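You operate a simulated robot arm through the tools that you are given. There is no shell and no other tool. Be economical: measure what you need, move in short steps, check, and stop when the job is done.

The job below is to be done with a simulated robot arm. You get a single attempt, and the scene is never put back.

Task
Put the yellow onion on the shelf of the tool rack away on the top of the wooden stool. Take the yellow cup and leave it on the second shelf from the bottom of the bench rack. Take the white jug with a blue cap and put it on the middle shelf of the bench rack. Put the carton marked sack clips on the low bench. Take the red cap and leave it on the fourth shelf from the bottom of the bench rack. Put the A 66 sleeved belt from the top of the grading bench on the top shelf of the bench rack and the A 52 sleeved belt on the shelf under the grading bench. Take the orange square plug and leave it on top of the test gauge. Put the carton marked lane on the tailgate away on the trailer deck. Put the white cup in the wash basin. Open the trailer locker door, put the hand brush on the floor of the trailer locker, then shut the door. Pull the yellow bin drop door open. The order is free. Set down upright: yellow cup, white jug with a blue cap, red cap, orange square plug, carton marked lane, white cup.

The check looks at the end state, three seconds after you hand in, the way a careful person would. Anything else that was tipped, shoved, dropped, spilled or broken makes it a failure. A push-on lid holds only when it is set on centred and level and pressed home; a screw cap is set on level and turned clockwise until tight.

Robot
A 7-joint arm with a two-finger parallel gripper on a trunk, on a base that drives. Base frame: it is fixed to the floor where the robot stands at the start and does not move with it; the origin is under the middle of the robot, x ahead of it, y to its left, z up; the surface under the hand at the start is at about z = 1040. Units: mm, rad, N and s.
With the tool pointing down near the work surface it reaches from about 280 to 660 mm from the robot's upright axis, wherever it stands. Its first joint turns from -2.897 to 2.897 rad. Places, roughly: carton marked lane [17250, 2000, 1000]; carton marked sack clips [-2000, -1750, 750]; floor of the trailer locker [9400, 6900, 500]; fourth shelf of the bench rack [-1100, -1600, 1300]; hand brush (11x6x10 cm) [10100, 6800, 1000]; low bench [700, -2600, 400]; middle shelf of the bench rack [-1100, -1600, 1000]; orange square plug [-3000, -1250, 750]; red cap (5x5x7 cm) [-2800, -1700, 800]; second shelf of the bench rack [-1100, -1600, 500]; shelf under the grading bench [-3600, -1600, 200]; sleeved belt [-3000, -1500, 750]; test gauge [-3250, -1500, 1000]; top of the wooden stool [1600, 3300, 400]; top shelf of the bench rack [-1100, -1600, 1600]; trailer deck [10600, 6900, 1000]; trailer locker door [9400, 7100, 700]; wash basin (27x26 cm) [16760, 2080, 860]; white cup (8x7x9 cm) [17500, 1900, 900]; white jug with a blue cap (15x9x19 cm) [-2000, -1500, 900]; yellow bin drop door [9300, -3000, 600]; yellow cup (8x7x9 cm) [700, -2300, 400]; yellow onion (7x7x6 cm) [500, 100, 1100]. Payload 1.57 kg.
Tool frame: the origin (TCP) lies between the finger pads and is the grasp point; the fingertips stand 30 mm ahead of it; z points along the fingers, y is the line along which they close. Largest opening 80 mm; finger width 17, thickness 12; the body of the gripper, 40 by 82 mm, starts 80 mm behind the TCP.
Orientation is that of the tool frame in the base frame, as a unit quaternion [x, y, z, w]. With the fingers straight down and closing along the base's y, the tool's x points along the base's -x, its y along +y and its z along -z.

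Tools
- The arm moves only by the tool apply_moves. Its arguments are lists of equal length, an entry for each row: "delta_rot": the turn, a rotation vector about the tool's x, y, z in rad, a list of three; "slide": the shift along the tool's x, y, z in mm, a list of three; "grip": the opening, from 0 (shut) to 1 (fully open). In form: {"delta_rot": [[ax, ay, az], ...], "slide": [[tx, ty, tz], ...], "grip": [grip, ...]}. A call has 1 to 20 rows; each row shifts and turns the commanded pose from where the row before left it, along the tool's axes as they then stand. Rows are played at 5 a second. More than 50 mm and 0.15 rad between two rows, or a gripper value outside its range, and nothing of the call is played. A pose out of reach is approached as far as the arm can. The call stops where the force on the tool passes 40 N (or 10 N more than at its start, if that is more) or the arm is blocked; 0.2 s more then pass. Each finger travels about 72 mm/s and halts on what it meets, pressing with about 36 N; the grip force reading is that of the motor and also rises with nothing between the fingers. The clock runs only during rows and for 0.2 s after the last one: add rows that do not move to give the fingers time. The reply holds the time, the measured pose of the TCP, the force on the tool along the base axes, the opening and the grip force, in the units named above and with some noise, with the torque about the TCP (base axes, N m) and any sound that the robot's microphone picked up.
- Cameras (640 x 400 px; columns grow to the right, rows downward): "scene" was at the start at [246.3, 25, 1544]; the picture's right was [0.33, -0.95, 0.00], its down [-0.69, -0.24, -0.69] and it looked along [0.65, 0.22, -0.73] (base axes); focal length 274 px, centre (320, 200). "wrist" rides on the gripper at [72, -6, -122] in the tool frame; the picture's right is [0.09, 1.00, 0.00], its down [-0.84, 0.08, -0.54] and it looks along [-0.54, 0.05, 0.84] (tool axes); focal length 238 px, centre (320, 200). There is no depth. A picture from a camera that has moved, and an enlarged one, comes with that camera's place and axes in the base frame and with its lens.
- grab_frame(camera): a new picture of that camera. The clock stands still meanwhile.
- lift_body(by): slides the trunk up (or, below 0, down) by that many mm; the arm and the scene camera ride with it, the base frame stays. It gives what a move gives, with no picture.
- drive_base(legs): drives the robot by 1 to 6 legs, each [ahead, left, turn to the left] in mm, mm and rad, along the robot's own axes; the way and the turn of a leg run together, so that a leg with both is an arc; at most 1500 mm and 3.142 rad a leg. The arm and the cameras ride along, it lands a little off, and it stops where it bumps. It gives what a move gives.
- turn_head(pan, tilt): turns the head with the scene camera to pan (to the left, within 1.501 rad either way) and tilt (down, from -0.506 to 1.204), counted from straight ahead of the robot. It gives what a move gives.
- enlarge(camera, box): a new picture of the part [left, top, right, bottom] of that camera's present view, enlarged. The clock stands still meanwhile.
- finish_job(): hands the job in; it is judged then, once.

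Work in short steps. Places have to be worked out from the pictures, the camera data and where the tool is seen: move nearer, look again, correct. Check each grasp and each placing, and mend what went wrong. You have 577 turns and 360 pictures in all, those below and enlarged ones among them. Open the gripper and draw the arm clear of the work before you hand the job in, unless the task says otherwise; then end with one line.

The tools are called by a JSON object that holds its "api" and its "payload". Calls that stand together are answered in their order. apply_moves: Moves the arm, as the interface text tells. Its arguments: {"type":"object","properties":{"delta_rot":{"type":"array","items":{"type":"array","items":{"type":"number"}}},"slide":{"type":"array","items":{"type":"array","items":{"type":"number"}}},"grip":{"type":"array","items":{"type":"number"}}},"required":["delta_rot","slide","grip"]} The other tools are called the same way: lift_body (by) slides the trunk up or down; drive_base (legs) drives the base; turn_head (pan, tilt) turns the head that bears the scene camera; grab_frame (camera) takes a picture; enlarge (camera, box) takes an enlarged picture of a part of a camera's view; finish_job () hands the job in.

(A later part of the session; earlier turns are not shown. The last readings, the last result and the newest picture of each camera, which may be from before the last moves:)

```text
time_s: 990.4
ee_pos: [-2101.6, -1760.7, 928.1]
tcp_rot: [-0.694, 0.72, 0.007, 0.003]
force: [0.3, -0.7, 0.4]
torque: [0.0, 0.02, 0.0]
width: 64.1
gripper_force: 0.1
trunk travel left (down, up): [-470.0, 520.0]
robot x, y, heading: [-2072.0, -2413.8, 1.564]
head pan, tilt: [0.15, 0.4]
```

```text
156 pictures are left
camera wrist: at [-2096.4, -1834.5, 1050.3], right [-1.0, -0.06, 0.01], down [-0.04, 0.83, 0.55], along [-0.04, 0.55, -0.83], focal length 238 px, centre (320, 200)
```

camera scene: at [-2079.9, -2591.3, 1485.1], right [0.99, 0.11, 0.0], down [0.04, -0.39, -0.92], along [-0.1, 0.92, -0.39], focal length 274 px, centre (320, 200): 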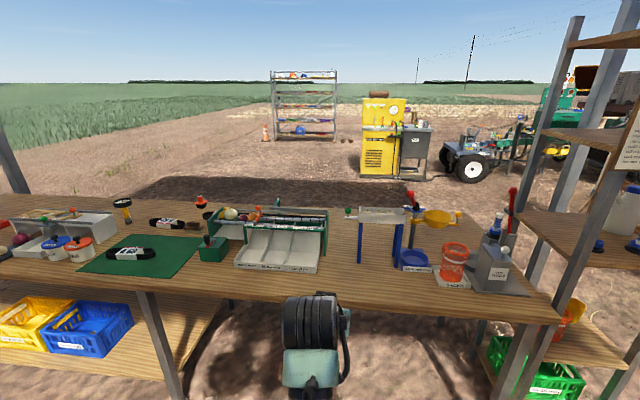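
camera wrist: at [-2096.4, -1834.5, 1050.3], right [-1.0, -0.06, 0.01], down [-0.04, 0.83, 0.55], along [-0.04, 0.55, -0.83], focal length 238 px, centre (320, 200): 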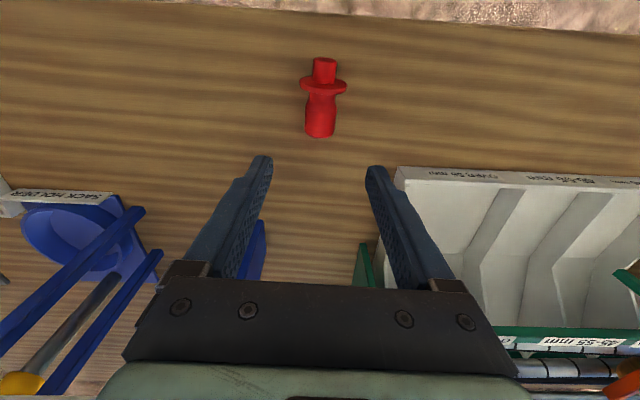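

The cap lies with its knob away, centre (−2103, −1776). I tilt 0.15 past vertical, move over it and descend.

{"api": "apply_moves", "payload": {"delta_rot": [[0, 0.14, 0], [0, 0, 0], [0, 0, 0], [0, 0, 0]], "slide": [[10, 1, 0], [0, 0, 40], [0, 0, 25], [0, 0, 15]], "grip": [0.8, 0.8, 0.8, 0.8]}}

{"api": "grab_frame", "payload": {"camera": "wrist"}}

```text
time_s: 991.4
ee_pos: [-2105.6, -1797.0, 846.9]
tcp_rot: [-0.693, 0.718, -0.043, -0.048]
force: [-0.5, -0.3, 0.1]
torque: [0.0, -0.03, -0.01]
width: 64.1
gripper_force: 0.1
out of reach, approached as far as the arm can: row 1
trunk travel left (down, up): [-470.0, 520.0]
robot x, y, heading: [-2078.2, -2415.4, 1.565]
head pan, tilt: [0.15, 0.4]
```

```text
155 pictures are left
camera wrist: at [-2098.9, -1851.7, 977.6], right [-1.0, -0.05, 0.02], down [-0.04, 0.9, 0.43], along [-0.04, 0.43, -0.9], focal length 238 px, centre (320, 200)
```

wrist: 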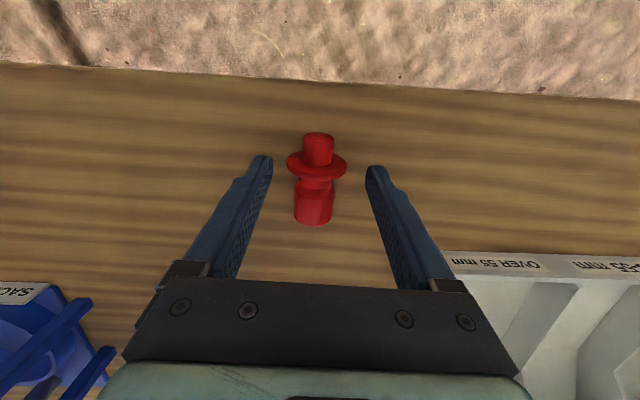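

Knob centre is 26 mm further (+y). Shift, descend 17 and close.

{"api": "apply_moves", "payload": {"delta_rot": [[0, 0, 0], [0, 0, 0], [0, 0, 0], [0, 0, 0], [0, 0, 0], [0, 0, 0]], "slide": [[-26, -2, 0], [0, 0, 10], [0, 0, 5], [0, 0, 0], [0, 0, 0], [0, 0, 0]], "grip": [0.8, 0.8, 0.8, 0, 0, 0]}}

{"api": "grab_frame", "payload": {"camera": "wrist"}}

```text
time_s: 992.8
ee_pos: [-2101.4, -1783.1, 830.5]
tcp_rot: [-0.692, 0.719, -0.042, -0.047]
force: [3.8, 1.4, 8.1]
torque: [0.03, -0.23, 0.03]
width: 26.3
gripper_force: 36.0
out of reach, approached as far as the arm can: row 1
trunk travel left (down, up): [-470.0, 520.0]
robot x, y, heading: [-2073.8, -2417.4, 1.565]
head pan, tilt: [0.15, 0.4]
```

```text
154 pictures are left
camera wrist: at [-2095.0, -1839.2, 961.3], right [-1.0, -0.05, 0.02], down [-0.04, 0.9, 0.43], along [-0.04, 0.43, -0.9], focal length 238 px, centre (320, 200)
```

wrist: 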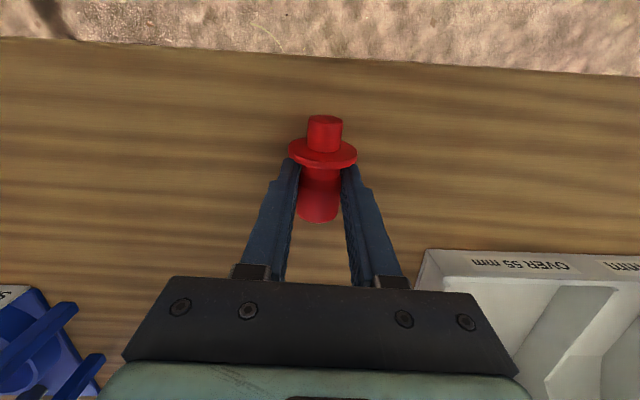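

Knob gripped from above. Lift, back off, then pitch the tool up 107° so the cap becomes upright.

{"api": "apply_moves", "payload": {"delta_rot": [[0, 0, 0], [0, 0, 0], [0, 0, 0], [0, 0, 0]], "slide": [[0, 0, -15], [0, 0, -25], [0, 0, -40], [0, 0, -45]], "grip": [0, 0, 0, 0]}}

{"api": "drive_base", "payload": {"legs": [[-350, 0, 0]]}}

{"api": "apply_moves", "payload": {"delta_rot": [[0, -0.144, 0], [0, -0.144, 0], [0, -0.144, 0], [0, -0.144, 0], [0, -0.144, 0], [0, -0.144, 0], [0, -0.144, 0], [0, -0.144, 0], [0, -0.144, 0], [0, -0.144, 0], [0, -0.144, 0], [0, -0.144, 0], [0, -0.142, 0]], "slide": [[0, 0, 0], [0, 0, 0], [0, 0, 0], [0, 0, 0], [0, 0, 0], [0, 0, 0], [0, 0, 0], [0, 0, 0], [0, 0, 0], [0, 0, 0], [0, 0, 0], [0, 0, 0], [0, 0, 0]], "grip": [0, 0, 0, 0, 0, 0, 0, 0, 0, 0, 0, 0, 0]}}

{"api": "turn_head", "payload": {"pan": 0, "tilt": 0.6}}

{"api": "grab_frame", "payload": {"camera": "scene"}}

{"api": "grab_frame", "payload": {"camera": "wrist"}}

```text
time_s: 993.8
ee_pos: [-2100.5, -1787.5, 942.9]
tcp_rot: [-0.693, 0.719, -0.042, -0.048]
force: [-0.1, -0.5, -1.8]
torque: [0.0, -0.02, 0.02]
width: 26.2
gripper_force: 35.9
out of reach, approached as far as the arm can: row 3, 4
trunk travel left (down, up): [-470.0, 520.0]
robot x, y, heading: [-2074.4, -2413.9, 1.563]
head pan, tilt: [0.15, 0.4]
```

```text
time_s: 996.0
ee_pos: [-2105.9, -2133.8, 943.0]
tcp_rot: [-0.694, 0.717, -0.043, -0.048]
force: [-0.2, 0.4, -0.4]
torque: [0.03, 0.02, -0.01]
width: 26.2
gripper_force: 36.4
trunk travel left (down, up): [-470.0, 520.0]
robot x, y, heading: [-2076.6, -2759.9, 1.564]
head pan, tilt: [0.15, 0.4]
```

```text
time_s: 998.8
ee_pos: [-2117.7, -2115.5, 965.6]
tcp_rot: [-0.464, 0.47, 0.534, 0.527]
force: [0.6, 0.7, 0.6]
torque: [-0.01, 0.02, 0.0]
width: 26.2
gripper_force: 36.2
out of reach, approached as far as the arm can: row 1
trunk travel left (down, up): [-470.0, 520.0]
robot x, y, heading: [-2078.4, -2761.8, 1.569]
head pan, tilt: [0.15, 0.4]
```

```text
time_s: 999.6
ee_pos: [-2116.7, -2116.4, 966.0]
tcp_rot: [-0.465, 0.469, 0.535, 0.527]
force: [-0.4, 1.2, -0.4]
torque: [-0.01, -0.01, 0.04]
width: 26.4
gripper_force: 36.0
trunk travel left (down, up): [-470.0, 520.0]
robot x, y, heading: [-2075.9, -2759.8, 1.575]
head pan, tilt: [0.0, 0.6]
```

```text
153 pictures are left
camera scene: at [-2075.8, -2502.5, 1256.9], right [1.0, 0.0, 0.0], down [0.0, -0.56, -0.83], along [0.0, 0.83, -0.56], focal length 274 px, centre (320, 200)
```

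scene: 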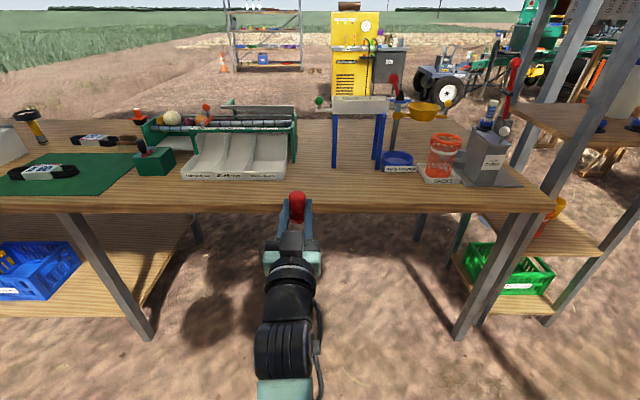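

```text
152 pictures are left
camera wrist: at [-2110.4, -2227.0, 879.3], right [-1.0, 0.01, -0.08], down [-0.07, -0.64, 0.76], along [-0.04, 0.76, 0.64], focal length 238 px, centre (320, 200)
```

wrist: 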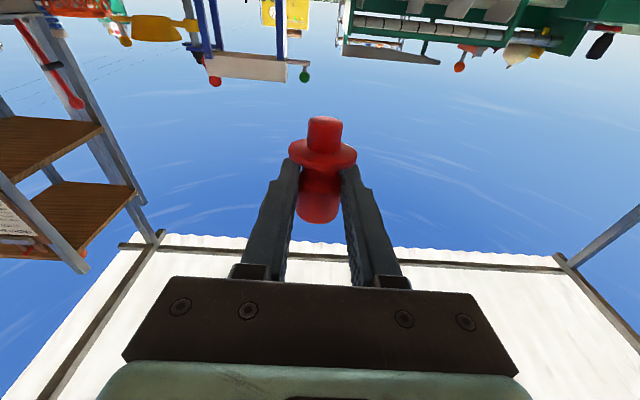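

The cap is upright in a near-horizontal grip (base ≈33 mm below TCP, 14 mm ahead). Now carry it to the rack front, keeping the extended arm clear of posts.

{"api": "lift_body", "payload": {"by": 400}}

{"api": "drive_base", "payload": {"legs": [[0, -1100, 0], [0, -1100, 0], [0, 0, 1.57], [0, -650, 0], [0, -650, 0]]}}

{"api": "turn_head", "payload": {"pan": 0, "tilt": 0.4}}

{"api": "grab_frame", "payload": {"camera": "scene"}}

```text
time_s: 1003.4
ee_pos: [-2116.5, -2115.6, 1366.7]
tcp_rot: [-0.464, 0.469, 0.535, 0.527]
force: [-0.1, -0.2, -1.2]
torque: [0.0, -0.02, -0.02]
width: 26.3
gripper_force: 36.0
trunk travel left (down, up): [-870.0, 120.0]
robot x, y, heading: [-2076.1, -2761.4, 1.571]
head pan, tilt: [0.0, 0.6]
```

```text
time_s: 1024.7
ee_pos: [-524.2, -1474.2, 1365.3]
tcp_rot: [-0.66, -0.003, 0.751, -0.013]
force: [0.0, -1.1, -0.1]
torque: [0.03, 0.02, 0.01]
width: 26.3
gripper_force: 36.0
trunk travel left (down, up): [-870.0, 120.0]
robot x, y, heading: [120.5, -1418.9, -3.122]
head pan, tilt: [0.0, 0.6]
```

```text
time_s: 1025.4
ee_pos: [-523.5, -1472.6, 1366.5]
tcp_rot: [-0.661, -0.004, 0.75, -0.014]
force: [0.0, 0.1, 0.1]
torque: [0.01, -0.02, 0.0]
width: 26.3
gripper_force: 36.3
trunk travel left (down, up): [-870.0, 120.0]
robot x, y, heading: [121.7, -1419.9, -3.119]
head pan, tilt: [0.0, 0.4]
```

```text
151 pictures are left
camera scene: at [-142.5, -1426.1, 1675.0], right [-0.02, 1.0, 0.0], down [0.39, 0.01, -0.92], along [-0.92, -0.02, -0.39], focal length 274 px, centre (320, 200)
```

scene: 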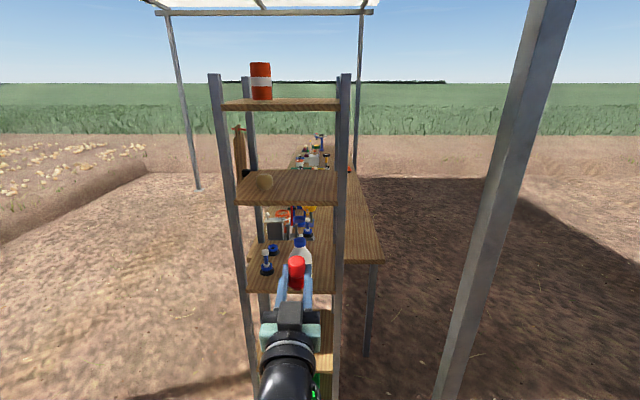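

Align and drive ahead so the cap is just inside shelf 4's front edge.

{"api": "drive_base", "payload": {"legs": [[0, 0, -0.022], [0, 46, 0], [370, 0, 0]]}}

{"api": "turn_head", "payload": {"pan": 0, "tilt": 0.65}}

{"api": "grab_frame", "payload": {"camera": "scene"}}

{"api": "grab_frame", "payload": {"camera": "wrist"}}

```text
time_s: 1028.6
ee_pos: [-894.7, -1507.2, 1365.7]
tcp_rot: [-0.66, 0.004, 0.751, -0.005]
force: [-0.8, -0.7, -0.7]
torque: [-0.02, 0.0, -0.01]
width: 26.5
gripper_force: 36.0
trunk travel left (down, up): [-870.0, 120.0]
robot x, y, heading: [-249.1, -1468.5, -3.141]
head pan, tilt: [0.0, 0.4]
```

```text
time_s: 1029.4
ee_pos: [-894.7, -1508.5, 1366.6]
tcp_rot: [-0.66, 0.003, 0.751, -0.006]
force: [0.7, 0.6, -0.4]
torque: [0.0, 0.0, -0.03]
width: 26.3
gripper_force: 35.9
trunk travel left (down, up): [-870.0, 120.0]
robot x, y, heading: [-252.8, -1465.9, -3.141]
head pan, tilt: [0.0, 0.649]
```

```text
150 pictures are left
camera scene: at [-507.8, -1468.6, 1652.6], right [0.0, 1.0, 0.0], down [0.6, 0.0, -0.8], along [-0.8, 0.0, -0.6], focal length 274 px, centre (320, 200)
```

scene: 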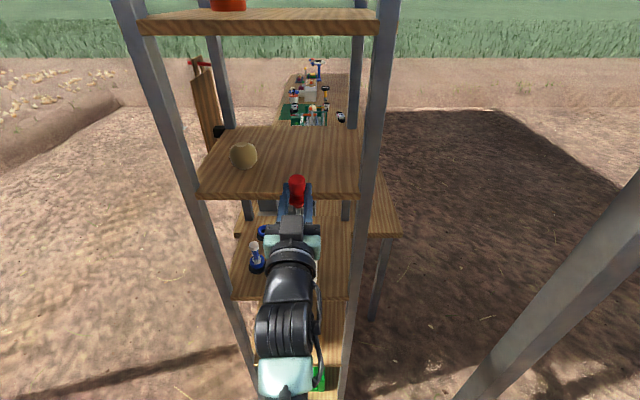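

```text
149 pictures are left
camera wrist: at [-783.4, -1501.3, 1279.2], right [-0.01, -1.0, -0.08], down [0.64, -0.07, 0.76], along [-0.76, -0.05, 0.64], focal length 238 px, centre (320, 200)
```

wrist: 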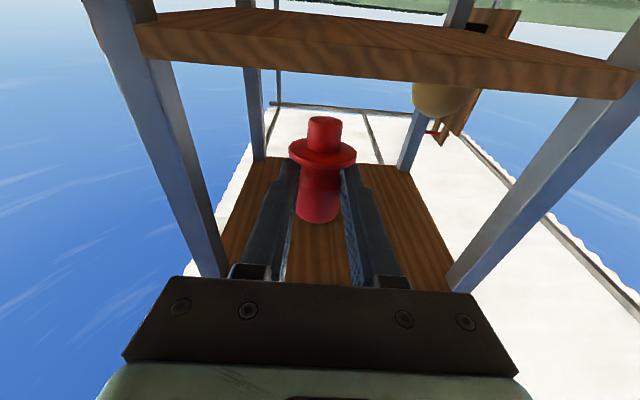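

Shelf surface ≈1316; cap base ≈1332. Drive 92 ahead, then lower gently.

{"api": "drive_base", "payload": {"legs": [[92, 0, 0]]}}

{"api": "grab_frame", "payload": {"camera": "wrist"}}

```text
time_s: 1030.5
ee_pos: [-990.8, -1508.8, 1365.2]
tcp_rot: [-0.661, 0.002, 0.751, -0.006]
force: [0.1, 1.2, -0.7]
torque: [0.0, -0.01, 0.01]
width: 26.6
gripper_force: 36.1
trunk travel left (down, up): [-870.0, 120.0]
robot x, y, heading: [-342.4, -1466.4, -3.136]
head pan, tilt: [0.0, 0.649]
```

```text
148 pictures are left
camera wrist: at [-877.5, -1502.2, 1279.4], right [-0.01, -1.0, -0.08], down [0.65, -0.06, 0.76], along [-0.76, -0.05, 0.64], focal length 238 px, centre (320, 200)
```

wrist: 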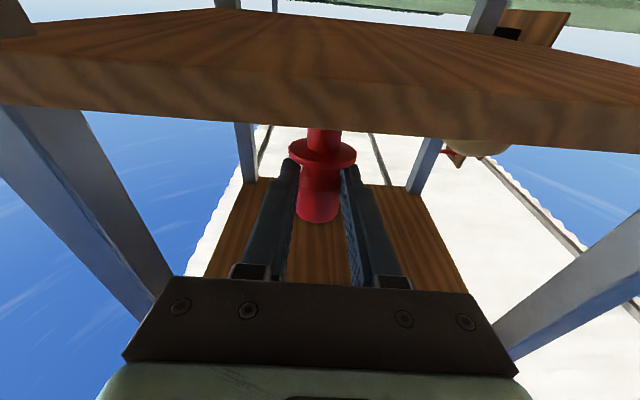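

Lower in fine steps, watching force.

{"api": "apply_moves", "payload": {"delta_rot": [[0, 0, 0], [0, 0, 0], [0, 0, 0], [0, 0, 0]], "slide": [[2.5, 0, -0.3], [2.5, 0, -0.3], [2, 0, -0.3], [2, 0, -0.3]], "grip": [0, 0, 0, 0]}}

{"api": "apply_moves", "payload": {"delta_rot": [[0, 0, 0], [0, 0, 0]], "slide": [[1.5, 0, -0.2], [1.5, 0, -0.2]], "grip": [0, 0]}}

{"api": "apply_moves", "payload": {"delta_rot": [[0, 0, 0], [0, 0, 0]], "slide": [[1.5, 0, -0.2], [1.5, 0, -0.2]], "grip": [0, 0]}}

```text
time_s: 1031.5
ee_pos: [-989.6, -1508.6, 1356.8]
tcp_rot: [-0.66, 0.003, 0.751, -0.006]
force: [0.2, -0.8, -1.5]
torque: [-0.01, -0.01, -0.02]
width: 26.4
gripper_force: 36.2
trunk travel left (down, up): [-870.0, 120.0]
robot x, y, heading: [-341.7, -1464.7, -3.136]
head pan, tilt: [0.0, 0.649]
```

```text
time_s: 1032.1
ee_pos: [-987.7, -1510.0, 1356.0]
tcp_rot: [-0.658, 0.002, 0.753, -0.007]
force: [-1.9, 0.3, 6.2]
torque: [0.03, 0.2, 0.03]
width: 26.3
gripper_force: 36.1
trunk travel left (down, up): [-870.0, 120.0]
robot x, y, heading: [-345.5, -1468.1, -3.141]
head pan, tilt: [0.0, 0.649]
```

```text
time_s: 1032.7
ee_pos: [-987.7, -1508.5, 1355.2]
tcp_rot: [-0.656, 0.003, 0.754, -0.007]
force: [-5.4, -0.1, 17.7]
torque: [-0.01, 0.48, 0.02]
width: 26.1
gripper_force: 35.9
trunk travel left (down, up): [-870.0, 120.0]
robot x, y, heading: [-343.4, -1468.3, -3.143]
head pan, tilt: [0.0, 0.649]
```

Contact. Relieve and check verticality.

{"api": "apply_moves", "payload": {"delta_rot": [[0, 0, 0]], "slide": [[-2.6, 0, 0.3]], "grip": [0]}}

{"api": "enlarge", "payload": {"camera": "scene", "box": [230, 120, 370, 260]}}

```text
time_s: 1033.1
ee_pos: [-987.1, -1508.9, 1355.4]
tcp_rot: [-0.658, 0.002, 0.753, -0.006]
force: [-3.5, -0.1, 14.8]
torque: [0.0, 0.32, 0.01]
width: 26.3
gripper_force: 35.3
trunk travel left (down, up): [-870.0, 120.0]
robot x, y, heading: [-341.9, -1468.0, -3.139]
head pan, tilt: [0.0, 0.649]
```

```text
2.86 times, centred on (300, 190) of scene
camera zoom: at [-600.5, -1469.0, 1652.9], right [0.0, 1.0, 0.0], down [0.6, 0.0, -0.8], along [-0.8, 0.0, -0.6], focal length 783 px, centre (377, 229)
```

zoom: 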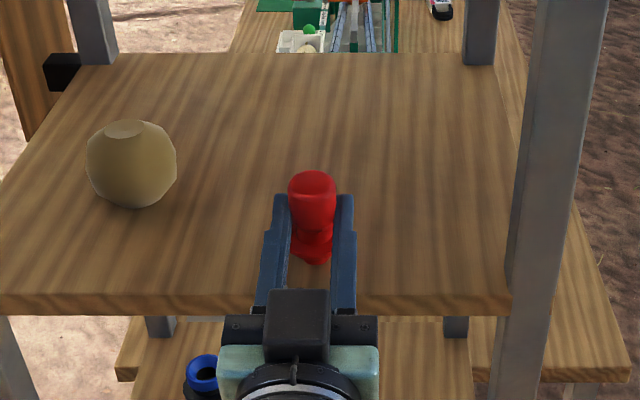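

Still 15 N; relieve 2 mm more, then open slowly.

{"api": "apply_moves", "payload": {"delta_rot": [[0, 0, 0], [0, 0, 0]], "slide": [[-2, 0, 0.3], [0, 0, 0]], "grip": [0, 0]}}

{"api": "apply_moves", "payload": {"delta_rot": [[0, 0, 0], [0, 0, 0], [0, 0, 0], [0, 0, 0]], "slide": [[0, 0, 0], [0, 0, 0], [0, 0, 0], [0, 0, 0]], "grip": [0.4, 0.6, 0.8, 0.8]}}

{"api": "enlarge", "payload": {"camera": "scene", "box": [230, 120, 370, 260]}}

```text
time_s: 1033.7
ee_pos: [-986.4, -1509.1, 1355.9]
tcp_rot: [-0.66, 0.003, 0.752, -0.006]
force: [0.9, 0.1, 10.9]
torque: [0.04, 0.11, 0.0]
width: 26.4
gripper_force: 36.2
trunk travel left (down, up): [-870.0, 120.0]
robot x, y, heading: [-347.2, -1472.4, -3.142]
head pan, tilt: [0.0, 0.649]
```

```text
time_s: 1034.7
ee_pos: [-989.8, -1509.6, 1354.7]
tcp_rot: [-0.66, 0.003, 0.751, -0.006]
force: [0.7, 0.6, -0.3]
torque: [0.0, -0.02, -0.01]
width: 64.0
gripper_force: 0.1
trunk travel left (down, up): [-870.0, 120.0]
robot x, y, heading: [-348.4, -1464.1, -3.137]
head pan, tilt: [0.0, 0.649]
```

```text
2.86 times, centred on (300, 190) of scene
camera zoom: at [-601.7, -1469.1, 1652.6], right [0.0, 1.0, 0.0], down [0.6, 0.0, -0.8], along [-0.8, 0.0, -0.6], focal length 783 px, centre (377, 229)
```

zoom: 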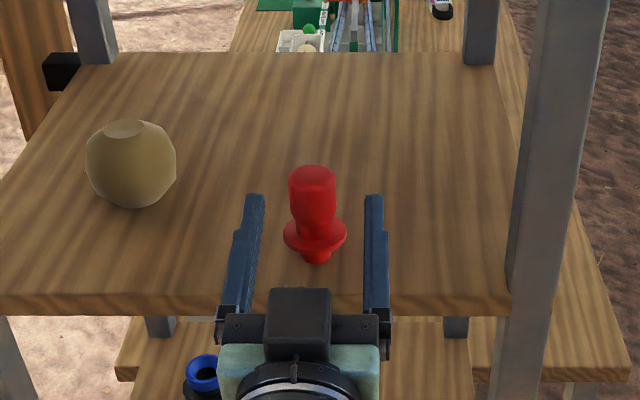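

The cap stands upright. Withdraw straight back.

{"api": "drive_base", "payload": {"legs": [[-60, 0, 0], [-300, 0, 0]]}}

{"api": "enlarge", "payload": {"camera": "scene", "box": [180, 60, 400, 220]}}

```text
time_s: 1037.3
ee_pos: [-639.0, -1504.1, 1356.0]
tcp_rot: [-0.66, 0.005, 0.751, -0.003]
force: [0.5, 0.2, -0.1]
torque: [-0.01, 0.02, 0.02]
width: 64.0
gripper_force: 0.1
trunk travel left (down, up): [-870.0, 120.0]
robot x, y, heading: [6.3, -1466.2, 3.131]
head pan, tilt: [0.0, 0.649]
```

```text
2.50 times, centred on (290, 140) of scene
camera zoom: at [-253.0, -1467.3, 1652.6], right [0.01, 1.0, 0.0], down [0.6, 0.0, -0.8], along [-0.8, 0.0, -0.6], focal length 685 px, centre (395, 350)
```

zoom: 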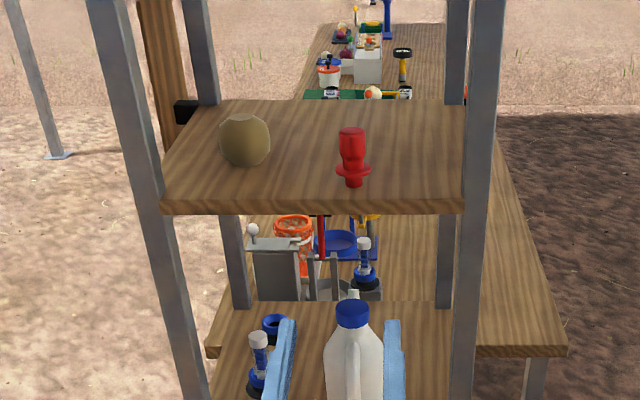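

Red cap and jug stand fine. Next A 66 belt. I restore the tool to vertical, retract, and drive around to the +y side near x≈−2780.

{"api": "drive_base", "payload": {"legs": [[-100, 0, 0]]}}

{"api": "apply_moves", "payload": {"delta_rot": [[0, 0.142, 0], [0, 0.142, 0], [0, 0.142, 0], [0, 0.142, 0], [0, 0.142, 0], [0, 0.142, 0], [0, 0.142, 0], [0, 0.142, 0], [0, 0.142, 0], [0, 0.142, 0], [0, 0.142, 0], [0, 0.138, 0], [0, 0, 0], [0, 0, 0], [0, 0, 0], [0, 0, 0], [0, 0, 0]], "slide": [[0, 0, 0], [0, 0, 0], [0, 0, 0], [0, 0, 0], [0, 0, 0], [0, 0, 0], [0, 0, 0], [0, 0, 0], [0, 0, 0], [0, 0, 0], [0, 0, 0], [0, 0, 0], [45, 0, 0], [45, 0, 0], [45, 0, 0], [45, 0, 0], [45, 0, 0]], "grip": [0.8, 0.8, 0.8, 0.8, 0.8, 0.8, 0.8, 0.8, 0.8, 0.8, 0.8, 0.8, 0.8, 0.8, 0.8, 0.8, 1]}}

{"api": "drive_base", "payload": {"legs": [[0, -650, 0], [0, -620, 0], [0, 0, 1.58], [0, -1000, 0], [0, -1000, 0], [0, -880, 0]]}}

{"api": "turn_head", "payload": {"pan": -0.1, "tilt": 0.6}}

{"api": "grab_frame", "payload": {"camera": "scene"}}

```text
time_s: 1038.5
ee_pos: [-540.5, -1503.7, 1354.2]
tcp_rot: [-0.66, 0.006, 0.751, -0.002]
force: [0.2, 0.1, 0.5]
torque: [-0.03, 0.0, 0.0]
width: 63.9
gripper_force: 0.0
trunk travel left (down, up): [-870.0, 120.0]
robot x, y, heading: [104.9, -1468.6, 3.133]
head pan, tilt: [0.0, 0.649]
```

```text
time_s: 1042.0
ee_pos: [-310.3, -1505.1, 1352.5]
tcp_rot: [1.0, -0.002, 0.001, 0.007]
force: [0.3, -0.4, 0.0]
torque: [0.02, 0.03, -0.01]
width: 80.1
gripper_force: 0.1
trunk travel left (down, up): [-870.0, 120.0]
robot x, y, heading: [105.6, -1468.0, 3.136]
head pan, tilt: [0.0, 0.649]
```

```text
time_s: 1065.9
ee_pos: [-2672.7, -418.6, 1353.5]
tcp_rot: [0.732, 0.681, 0.005, 0.004]
force: [-0.8, -0.5, 0.0]
torque: [-0.02, -0.01, 0.02]
width: 80.0
gripper_force: 0.1
trunk travel left (down, up): [-870.0, 120.0]
robot x, y, heading: [-2678.4, -1.8, -1.644]
head pan, tilt: [0.0, 0.649]
```

```text
time_s: 1066.6
ee_pos: [-2673.6, -419.0, 1353.1]
tcp_rot: [0.732, 0.681, 0.004, 0.003]
force: [0.5, 0.5, 0.4]
torque: [-0.03, -0.01, 0.0]
width: 79.8
gripper_force: 0.1
trunk travel left (down, up): [-870.0, 120.0]
robot x, y, heading: [-2681.0, -2.6, -1.643]
head pan, tilt: [-0.099, 0.6]
```

```text
144 pictures are left
camera scene: at [-2708.8, -258.0, 1656.9], right [-0.98, 0.17, 0.0], down [0.1, 0.56, -0.82], along [-0.14, -0.81, -0.57], focal length 274 px, centre (320, 200)
```

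scene: 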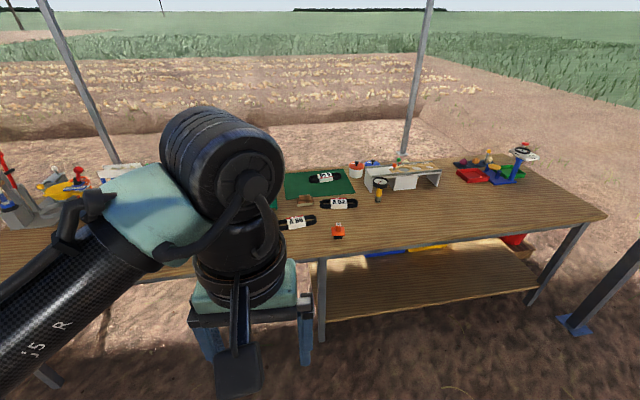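

Drive to the bench edge (robot y≈−720), arm above.

{"api": "drive_base", "payload": {"legs": [[0, 0, 0.072], [720, 0, 0]]}}

{"api": "lift_body", "payload": {"by": -250}}

{"api": "apply_moves", "payload": {"delta_rot": [[0, 0, 0], [0, 0, 0], [0, 0, 0]], "slide": [[-40, -25, 0], [-40, -25, 0], [-40, -25, 0]], "grip": [1, 1, 1]}}

{"api": "grab_frame", "payload": {"camera": "wrist"}}

```text
time_s: 1071.1
ee_pos: [-2645.7, -1155.5, 1352.4]
tcp_rot: [0.707, 0.708, 0.004, 0.004]
force: [0.2, 0.5, -0.6]
torque: [0.01, 0.03, -0.01]
width: 80.1
gripper_force: 0.1
trunk travel left (down, up): [-870.0, 120.0]
robot x, y, heading: [-2684.7, -739.2, -1.57]
head pan, tilt: [-0.099, 0.6]
```

```text
time_s: 1073.7
ee_pos: [-2645.4, -1154.1, 1103.2]
tcp_rot: [0.706, 0.708, 0.005, 0.004]
force: [0.8, 1.0, -0.1]
torque: [-0.04, -0.02, -0.01]
width: 79.9
gripper_force: 0.0
trunk travel left (down, up): [-620.0, 370.0]
robot x, y, heading: [-2687.3, -739.6, -1.572]
head pan, tilt: [-0.099, 0.6]
```

```text
time_s: 1074.5
ee_pos: [-2722.1, -1273.9, 1103.5]
tcp_rot: [0.706, 0.708, 0.005, 0.005]
force: [0.2, 0.1, 0.6]
torque: [0.04, -0.01, 0.0]
width: 80.1
gripper_force: 0.1
trunk travel left (down, up): [-620.0, 370.0]
robot x, y, heading: [-2683.3, -739.7, -1.571]
head pan, tilt: [-0.099, 0.6]
```

```text
143 pictures are left
camera wrist: at [-2729.9, -1202.0, 1225.6], right [1.0, 0.09, 0.01], down [0.07, -0.84, 0.54], along [0.06, -0.54, -0.84], focal length 238 px, centre (320, 200)
```

wrist: 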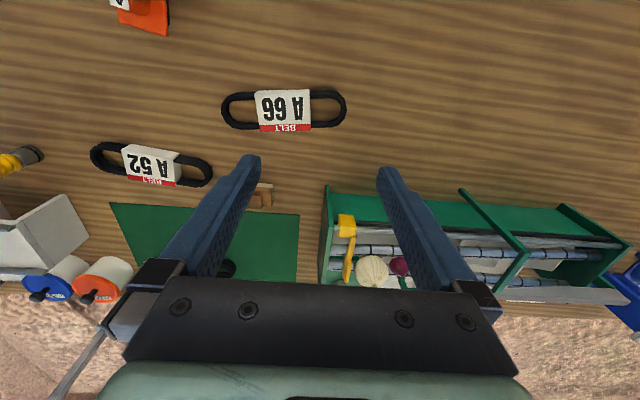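

A 66 sleeve centre ≈ (−2775, −1293), 60 mm in y. I yaw the tool 1.57 to close along y and move over it.

{"api": "apply_moves", "payload": {"delta_rot": [[0, 0, 0.143], [0, 0, 0.143], [0, 0, 0.143], [0, 0, 0.143], [0, 0, 0.143], [0, 0, 0.143], [0, 0, 0.143], [0, 0, 0.143], [0, 0, 0.143], [0, 0, 0.143], [0, 0, 0.143], [0, 0, 0], [0, 0, 0], [0, 0, 0]], "slide": [[-19, -27, 0], [0, -24, 0], [0, 0, 0], [0, 0, 0], [0, 0, 0], [0, 0, 0], [0, 0, 0], [0, 0, 0], [0, 0, 0], [0, 0, 0], [0, 0, 0], [0, 0, 45], [0, 0, 45], [0, 0, 40]], "grip": [1, 1, 1, 1, 1, 1, 1, 1, 1, 1, 1, 1, 1, 1]}}

{"api": "grab_frame", "payload": {"camera": "wrist"}}

```text
time_s: 1077.5
ee_pos: [-2770.1, -1288.9, 971.4]
tcp_rot: [1.0, 0.0, 0.006, -0.001]
force: [0.1, -0.2, -0.2]
torque: [0.01, -0.01, -0.01]
width: 80.2
gripper_force: 0.0
trunk travel left (down, up): [-620.0, 370.0]
robot x, y, heading: [-2682.0, -738.9, -1.572]
head pan, tilt: [-0.099, 0.6]
```

```text
142 pictures are left
camera wrist: at [-2699.3, -1280.8, 1095.3], right [0.09, -1.0, 0.0], down [-0.84, -0.08, 0.53], along [-0.53, -0.05, -0.85], focal length 238 px, centre (320, 200)
```

wrist: 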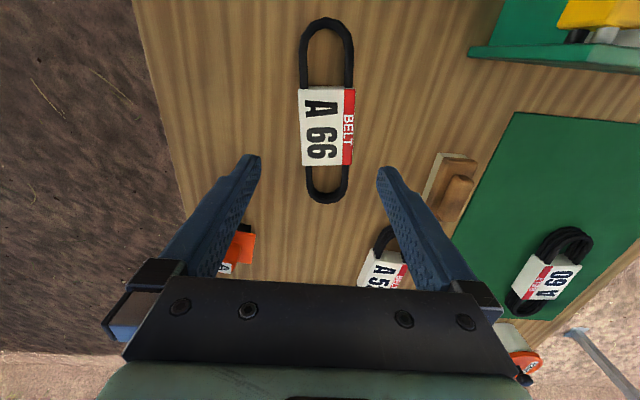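

Well centred. Descend to just above the bench and close.

{"api": "apply_moves", "payload": {"delta_rot": [[0, 0, 0], [0, 0, 0], [0, 0, 0], [0, 0, 0], [0, 0, 0], [0, 0, 0]], "slide": [[0, 4, 30], [0, 0, 40], [0, 0, 35], [0, 0, 20], [0, 0, 8], [0, 0, 5]], "grip": [1, 1, 1, 1, 1, 1]}}

{"api": "grab_frame", "payload": {"camera": "wrist"}}

```text
time_s: 1078.9
ee_pos: [-2768.0, -1294.9, 831.4]
tcp_rot: [1.0, 0.0, 0.006, 0.0]
force: [0.2, 0.8, 0.1]
torque: [0.01, -0.02, 0.02]
width: 79.9
gripper_force: 0.1
trunk travel left (down, up): [-620.0, 370.0]
robot x, y, heading: [-2680.4, -737.1, -1.57]
head pan, tilt: [-0.099, 0.6]
```

```text
141 pictures are left
camera wrist: at [-2697.8, -1286.9, 955.6], right [0.09, -1.0, 0.0], down [-0.84, -0.08, 0.53], along [-0.53, -0.05, -0.85], focal length 238 px, centre (320, 200)
```

wrist: 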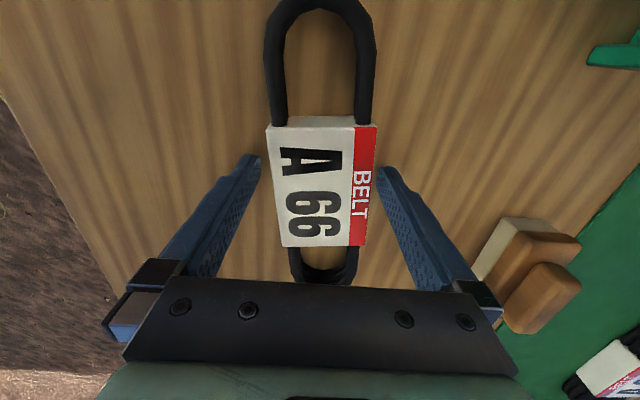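

Fingers straddle the sleeve. Close and lift slowly.

{"api": "apply_moves", "payload": {"delta_rot": [[0, 0, 0], [0, 0, 0], [0, 0, 0], [0, 0, 0], [0, 0, 0], [0, 0, 0], [0, 0, 0], [0, 0, 0]], "slide": [[0, 0, 0], [0, 0, 0], [0, 0, 0], [0, 0, -5], [0, 0, -10], [0, 0, -20], [0, 0, -30], [0, 0, -40]], "grip": [0.3, 0.3, 0.3, 0.2, 0.2, 0.2, 0.2, 0.2]}}

{"api": "grab_frame", "payload": {"camera": "wrist"}}

```text
time_s: 1080.7
ee_pos: [-2769.3, -1294.8, 940.6]
tcp_rot: [1.0, 0.0, 0.006, -0.002]
force: [-0.9, 0.0, -2.5]
torque: [-0.02, 0.0, 0.01]
width: 61.3
gripper_force: 35.9
trunk travel left (down, up): [-620.0, 370.0]
robot x, y, heading: [-2681.8, -744.4, -1.57]
head pan, tilt: [-0.099, 0.6]
```

```text
140 pictures are left
camera wrist: at [-2698.7, -1287.3, 1064.4], right [0.09, -1.0, 0.0], down [-0.84, -0.08, 0.53], along [-0.53, -0.05, -0.85], focal length 238 px, centre (320, 200)
```

wrist: 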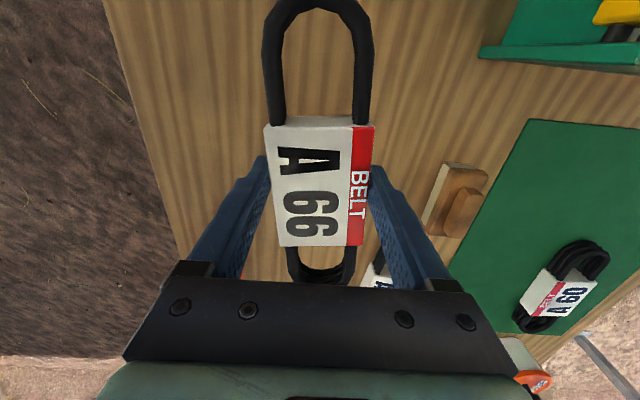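

A 66 belt held. Raise, back off, yaw back, retract, and drive to the rack front.

{"api": "lift_body", "payload": {"by": 365}}

{"api": "drive_base", "payload": {"legs": [[-540, 0, 0]]}}

{"api": "apply_moves", "payload": {"delta_rot": [[0, 0, -0.143], [0, 0, -0.143], [0, 0, -0.143], [0, 0, -0.143], [0, 0, -0.143], [0, 0, -0.143], [0, 0, -0.143], [0, 0, -0.143], [0, 0, -0.143], [0, 0, -0.143], [0, 0, -0.143], [0, 0, 0], [0, 0, 0], [0, 0, 0]], "slide": [[0, 0, 0], [0, 0, 0], [0, 0, 0], [0, 0, 0], [0, 0, 0], [0, 0, 0], [0, 0, 0], [0, 0, 0], [0, 0, 0], [0, 0, 0], [0, 0, 0], [30, 20, -20], [30, 25, -20], [30, 25, -20]], "grip": [0.2, 0.2, 0.2, 0.2, 0.2, 0.2, 0.2, 0.2, 0.2, 0.2, 0.2, 0.2, 0.2, 0.2]}}

{"api": "drive_base", "payload": {"legs": [[0, 950, 0], [0, 950, 0], [0, 900, 0], [0, 0, -1.57], [0, 650, 0], [0, 550, 0]]}}

{"api": "turn_head", "payload": {"pan": 0, "tilt": 0.3}}

{"api": "grab_frame", "payload": {"camera": "scene"}}

```text
time_s: 1084.2
ee_pos: [-2769.4, -1294.9, 1305.6]
tcp_rot: [1.0, 0.0, 0.006, 0.0]
force: [0.0, 0.1, -2.0]
torque: [0.0, -0.01, -0.04]
width: 60.9
gripper_force: 36.3
trunk travel left (down, up): [-985.0, 5.0]
robot x, y, heading: [-2683.1, -740.1, -1.571]
head pan, tilt: [-0.099, 0.6]
```

```text
time_s: 1087.3
ee_pos: [-2769.2, -753.1, 1306.6]
tcp_rot: [1.0, 0.0, 0.006, -0.001]
force: [-0.3, -0.5, -1.3]
torque: [-0.01, -0.04, 0.02]
width: 60.7
gripper_force: 36.3
trunk travel left (down, up): [-985.0, 5.0]
robot x, y, heading: [-2682.9, -195.1, -1.569]
head pan, tilt: [-0.099, 0.6]
```

```text
time_s: 1090.3
ee_pos: [-2699.4, -661.8, 1366.7]
tcp_rot: [0.707, 0.708, 0.006, 0.004]
force: [-0.6, 0.1, -1.1]
torque: [0.02, 0.01, 0.01]
width: 60.5
gripper_force: 35.9
trunk travel left (down, up): [-985.0, 5.0]
robot x, y, heading: [-2681.9, -199.3, -1.572]
head pan, tilt: [-0.099, 0.6]
```

```text
time_s: 1109.2
ee_pos: [-302.5, -221.1, 1364.6]
tcp_rot: [0.999, 0.048, 0.003, 0.006]
force: [0.0, -1.1, -1.9]
torque: [-0.03, -0.02, 0.0]
width: 59.6
gripper_force: 36.1
trunk travel left (down, up): [-985.0, 5.0]
robot x, y, heading: [164.6, -189.9, -3.055]
head pan, tilt: [-0.099, 0.6]
stopped in leg 5: the robot was blocked; the commanded pose is now the measured one
```

```text
time_s: 1110.0
ee_pos: [-302.6, -219.2, 1366.7]
tcp_rot: [0.999, 0.048, 0.001, 0.006]
force: [0.5, 0.0, -2.2]
torque: [-0.03, -0.01, 0.03]
width: 59.3
gripper_force: 36.3
trunk travel left (down, up): [-985.0, 5.0]
robot x, y, heading: [162.9, -192.0, -3.052]
head pan, tilt: [0.0, 0.3]
```

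```text
139 pictures are left
camera scene: at [-97.9, -217.2, 1799.3], right [-0.09, 1.0, 0.0], down [0.3, 0.03, -0.96], along [-0.95, -0.09, -0.3], focal length 274 px, centre (320, 200)
```

scene: 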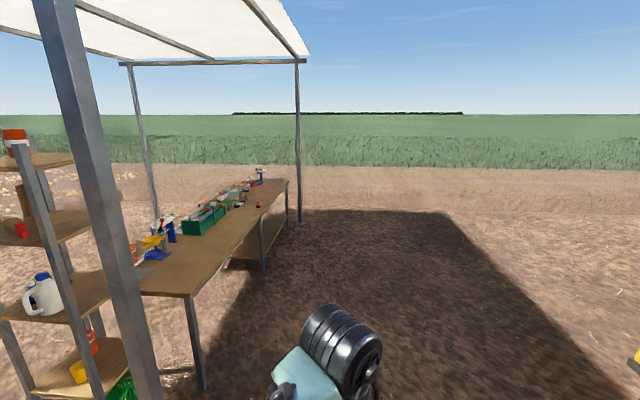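

Blocked by something at my left (the barrow near the start rack). Let me look there before moving on.

{"api": "turn_head", "payload": {"pan": 1.3, "tilt": 0.8}}

{"api": "grab_frame", "payload": {"camera": "scene"}}

```text
time_s: 1111.5
ee_pos: [-303.4, -219.5, 1365.8]
tcp_rot: [0.999, 0.048, 0.001, 0.006]
force: [-0.5, 0.0, -1.5]
torque: [-0.01, -0.03, -0.01]
width: 59.4
gripper_force: 35.8
trunk travel left (down, up): [-985.0, 5.0]
robot x, y, heading: [165.1, -193.6, -3.052]
head pan, tilt: [1.3, 0.799]
```

```text
138 pictures are left
camera scene: at [-19.6, -288.9, 1755.0], right [-0.98, 0.18, 0.0], down [0.13, 0.71, -0.7], along [-0.12, -0.69, -0.72], focal length 274 px, centre (320, 200)
```

scene: 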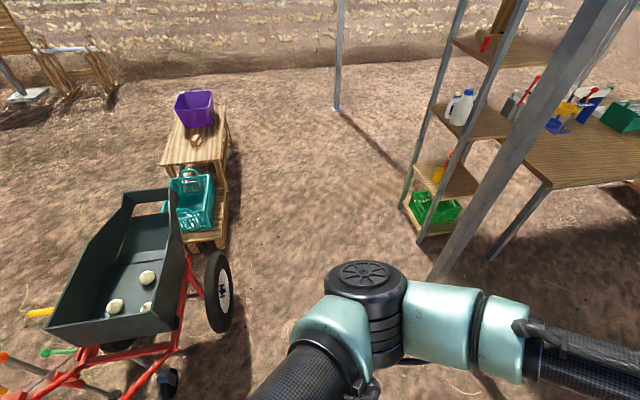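

Likely my rear touched the start tool rack. Move ahead 330 to x≈−165, then go left.

{"api": "drive_base", "payload": {"legs": [[330, 0, -0.085], [0, 600, 0], [0, 650, 0]]}}

{"api": "turn_head", "payload": {"pan": 0, "tilt": 0.3}}

{"api": "grab_frame", "payload": {"camera": "scene"}}

```text
time_s: 1119.9
ee_pos: [-636.1, -1453.0, 1365.4]
tcp_rot: [1.0, 0.001, 0.001, 0.006]
force: [-0.2, 0.2, -1.5]
torque: [0.0, -0.02, -0.01]
width: 59.2
gripper_force: 35.8
trunk travel left (down, up): [-985.0, 5.0]
robot x, y, heading: [-168.9, -1471.0, 3.138]
head pan, tilt: [1.3, 0.799]
```

```text
time_s: 1121.4
ee_pos: [-635.9, -1453.7, 1366.2]
tcp_rot: [1.0, 0.0, 0.001, 0.006]
force: [-0.8, -0.1, -2.6]
torque: [0.01, 0.0, 0.01]
width: 59.5
gripper_force: 35.9
trunk travel left (down, up): [-985.0, 5.0]
robot x, y, heading: [-167.6, -1471.0, 3.139]
head pan, tilt: [0.0, 0.3]
```

```text
137 pictures are left
camera scene: at [-431.8, -1471.8, 1799.3], right [0.0, 1.0, 0.0], down [0.3, 0.0, -0.96], along [-0.96, 0.0, -0.3], focal length 274 px, centre (320, 200)
```

scene: 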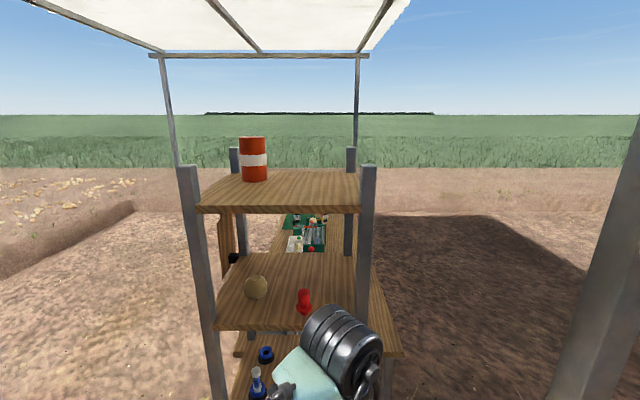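

Raise the arm 310 mm (vertical tool) to clear the top shelf.

{"api": "apply_moves", "payload": {"delta_rot": [[0, 0, 0], [0, 0, 0], [0, 0, 0], [0, 0, 0], [0, 0, 0], [0, 0, 0], [0, 0, 0]], "slide": [[0, 0, -40], [0, 0, -45], [0, 0, -45], [0, 0, -45], [0, 0, -45], [0, 0, -45], [0, 0, -45]], "grip": [0.2, 0.2, 0.2, 0.2, 0.2, 0.2, 0.2]}}

{"api": "grab_frame", "payload": {"camera": "wrist"}}

```text
time_s: 1123.0
ee_pos: [-642.4, -1453.7, 1657.3]
tcp_rot: [1.0, 0.001, 0.021, -0.014]
force: [-0.4, 0.8, -0.8]
torque: [-0.01, -0.01, -0.02]
width: 59.1
gripper_force: 35.7
trunk travel left (down, up): [-985.0, 5.0]
robot x, y, heading: [-171.7, -1466.6, 3.142]
head pan, tilt: [0.0, 0.3]
```

```text
136 pictures are left
camera wrist: at [-574.9, -1449.7, 1783.6], right [0.09, -1.0, -0.03], down [-0.86, -0.09, 0.5], along [-0.5, -0.02, -0.86], focal length 238 px, centre (320, 200)
```

wrist: 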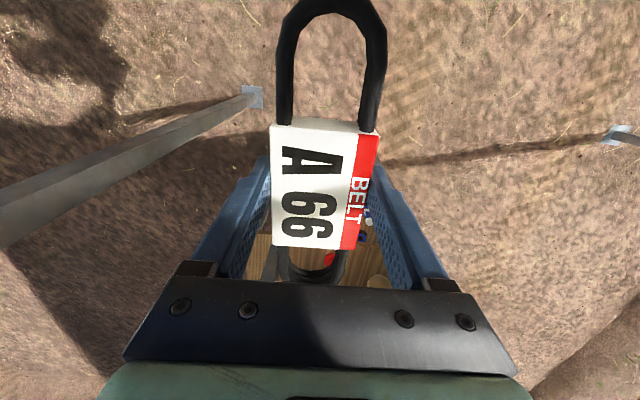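

Reach is near its limit but fine (belt bottom ≈1623 > shelf 1606). I drive left 40 and ahead in steps to bring the belt over the top shelf.

{"api": "drive_base", "payload": {"legs": [[0, 40, 0], [250, 0, 0]]}}

{"api": "grab_frame", "payload": {"camera": "wrist"}}

{"api": "turn_head", "payload": {"pan": 0, "tilt": 0.5}}

{"api": "grab_frame", "payload": {"camera": "scene"}}

```text
time_s: 1125.3
ee_pos: [-885.1, -1488.6, 1657.8]
tcp_rot: [1.0, -0.005, 0.019, -0.012]
force: [-0.2, 0.3, -1.4]
torque: [0.02, 0.0, 0.02]
width: 59.4
gripper_force: 36.5
trunk travel left (down, up): [-985.0, 5.0]
robot x, y, heading: [-411.2, -1509.8, 3.136]
head pan, tilt: [0.0, 0.3]
```

```text
135 pictures are left
camera wrist: at [-818.0, -1484.8, 1784.2], right [0.08, -1.0, -0.02], down [-0.86, -0.08, 0.51], along [-0.51, -0.03, -0.86], focal length 238 px, centre (320, 200)
```

wrist: 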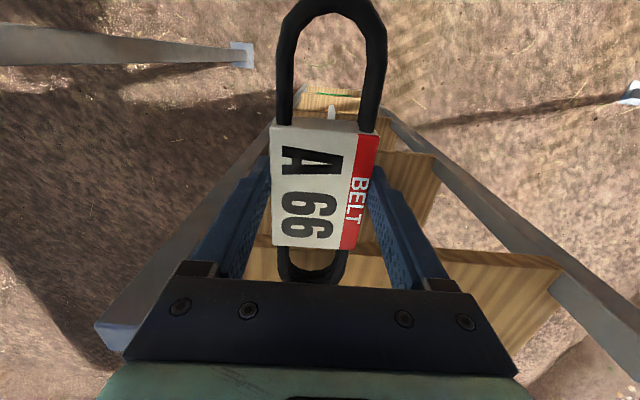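

```text
time_s: 1126.0
ee_pos: [-887.5, -1486.4, 1656.4]
tcp_rot: [1.0, -0.006, 0.023, -0.011]
force: [-0.9, 0.3, -1.8]
torque: [-0.02, -0.02, 0.0]
width: 59.5
gripper_force: 35.6
trunk travel left (down, up): [-985.0, 5.0]
robot x, y, heading: [-415.8, -1510.9, 3.134]
head pan, tilt: [0.0, 0.499]
```

```text
134 pictures are left
camera scene: at [-674.8, -1510.5, 1780.9], right [0.01, 1.0, 0.0], down [0.48, 0.0, -0.88], along [-0.88, 0.01, -0.48], focal length 274 px, centre (320, 200)
```

scene: 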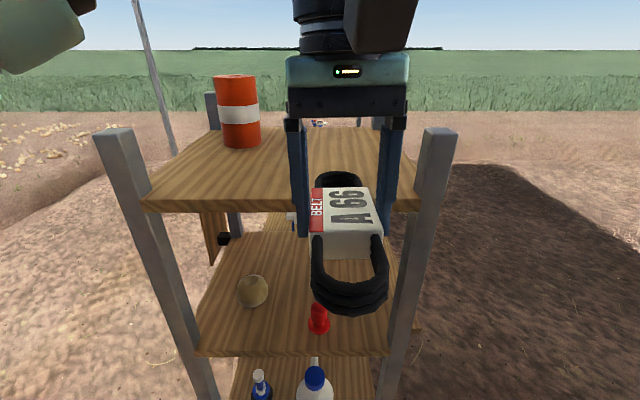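

The shelf is nearer z≈1625, so I need ~20 mm more height. I back off 80, bring the arm in a bit and raise further.

{"api": "drive_base", "payload": {"legs": [[-90, 0, 0]]}}

{"api": "lift_body", "payload": {"by": 4}}

{"api": "apply_moves", "payload": {"delta_rot": [[0, 0, 0], [0, 0, 0], [0, 0, 0], [0, 0, 0], [0, 0, 0]], "slide": [[40, 0, 0], [40, 0, 0], [0, 0, -15], [0, 0, -15], [0, 0, -10]], "grip": [0.2, 0.2, 0.2, 0.2, 0.2]}}

```text
time_s: 1127.1
ee_pos: [-801.8, -1489.0, 1656.3]
tcp_rot: [1.0, -0.004, 0.023, -0.012]
force: [0.1, -0.4, -1.8]
torque: [-0.03, -0.04, 0.01]
width: 59.6
gripper_force: 36.4
trunk travel left (down, up): [-985.0, 5.0]
robot x, y, heading: [-326.7, -1510.9, 3.139]
head pan, tilt: [0.0, 0.499]
```

```text
time_s: 1127.6
ee_pos: [-801.0, -1488.4, 1658.3]
tcp_rot: [1.0, -0.003, 0.023, -0.013]
force: [0.0, -0.6, -2.1]
torque: [0.02, -0.01, -0.03]
width: 59.3
gripper_force: 36.7
trunk travel left (down, up): [-989.0, 1.0]
robot x, y, heading: [-327.2, -1513.2, 3.138]
head pan, tilt: [0.0, 0.499]
```

```text
time_s: 1128.8
ee_pos: [-726.3, -1498.7, 1672.2]
tcp_rot: [0.995, -0.007, 0.072, -0.075]
force: [-0.1, 0.5, -2.2]
torque: [-0.03, -0.02, 0.0]
width: 59.5
gripper_force: 35.9
trunk travel left (down, up): [-989.0, 1.0]
robot x, y, heading: [-323.1, -1512.8, 3.137]
head pan, tilt: [0.0, 0.499]
stopped in row 5: the arm was blocked; the commanded pose is now the measured one
```

Vertical is at its limit up there. I'll lower slightly, re-level, yaw 90° (belt crosswise) and tilt the tool forward for more height.

{"api": "apply_moves", "payload": {"delta_rot": [[0, 0, 0], [-0.075, -0.071, 0], [-0.075, -0.071, 0], [0, 0, 0]], "slide": [[0, 0, 45], [0, 0, 45], [0, 0, 45], [0, 0, 45]], "grip": [0.2, 0.2, 0.2, 0.2]}}

{"api": "apply_moves", "payload": {"delta_rot": [[0, 0, 0.143], [0, 0, 0.143], [0, 0, 0.143], [0, 0, 0.143], [0, 0, 0.143], [0, 0, 0.143], [0, 0, 0.143], [0, 0, 0.143], [0, 0, 0.143], [0, 0, 0.143], [0, 0, 0.143]], "slide": [[0, 0, 0], [0, 0, 0], [0, 0, 0], [0, 0, 0], [0, 0, 0], [0, 0, 0], [0, 0, 0], [0, 0, 0], [0, 0, 0], [0, 0, 0], [0, 0, 0]], "grip": [0.2, 0.2, 0.2, 0.2, 0.2, 0.2, 0.2, 0.2, 0.2, 0.2, 0.2]}}

```text
time_s: 1129.8
ee_pos: [-714.5, -1484.2, 1494.5]
tcp_rot: [1.0, -0.007, -0.001, 0.001]
force: [0.4, -0.2, -1.3]
torque: [0.0, 0.01, 0.0]
width: 59.5
gripper_force: 35.8
trunk travel left (down, up): [-989.0, 1.0]
robot x, y, heading: [-324.4, -1512.7, 3.134]
head pan, tilt: [0.0, 0.499]
```

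```text
time_s: 1132.2
ee_pos: [-711.2, -1482.0, 1493.3]
tcp_rot: [-0.7, 0.714, 0.001, -0.001]
force: [-0.1, 0.1, -1.5]
torque: [-0.02, 0.02, 0.01]
width: 59.6
gripper_force: 35.9
trunk travel left (down, up): [-989.0, 1.0]
robot x, y, heading: [-323.6, -1513.2, 3.134]
head pan, tilt: [0.0, 0.499]
```

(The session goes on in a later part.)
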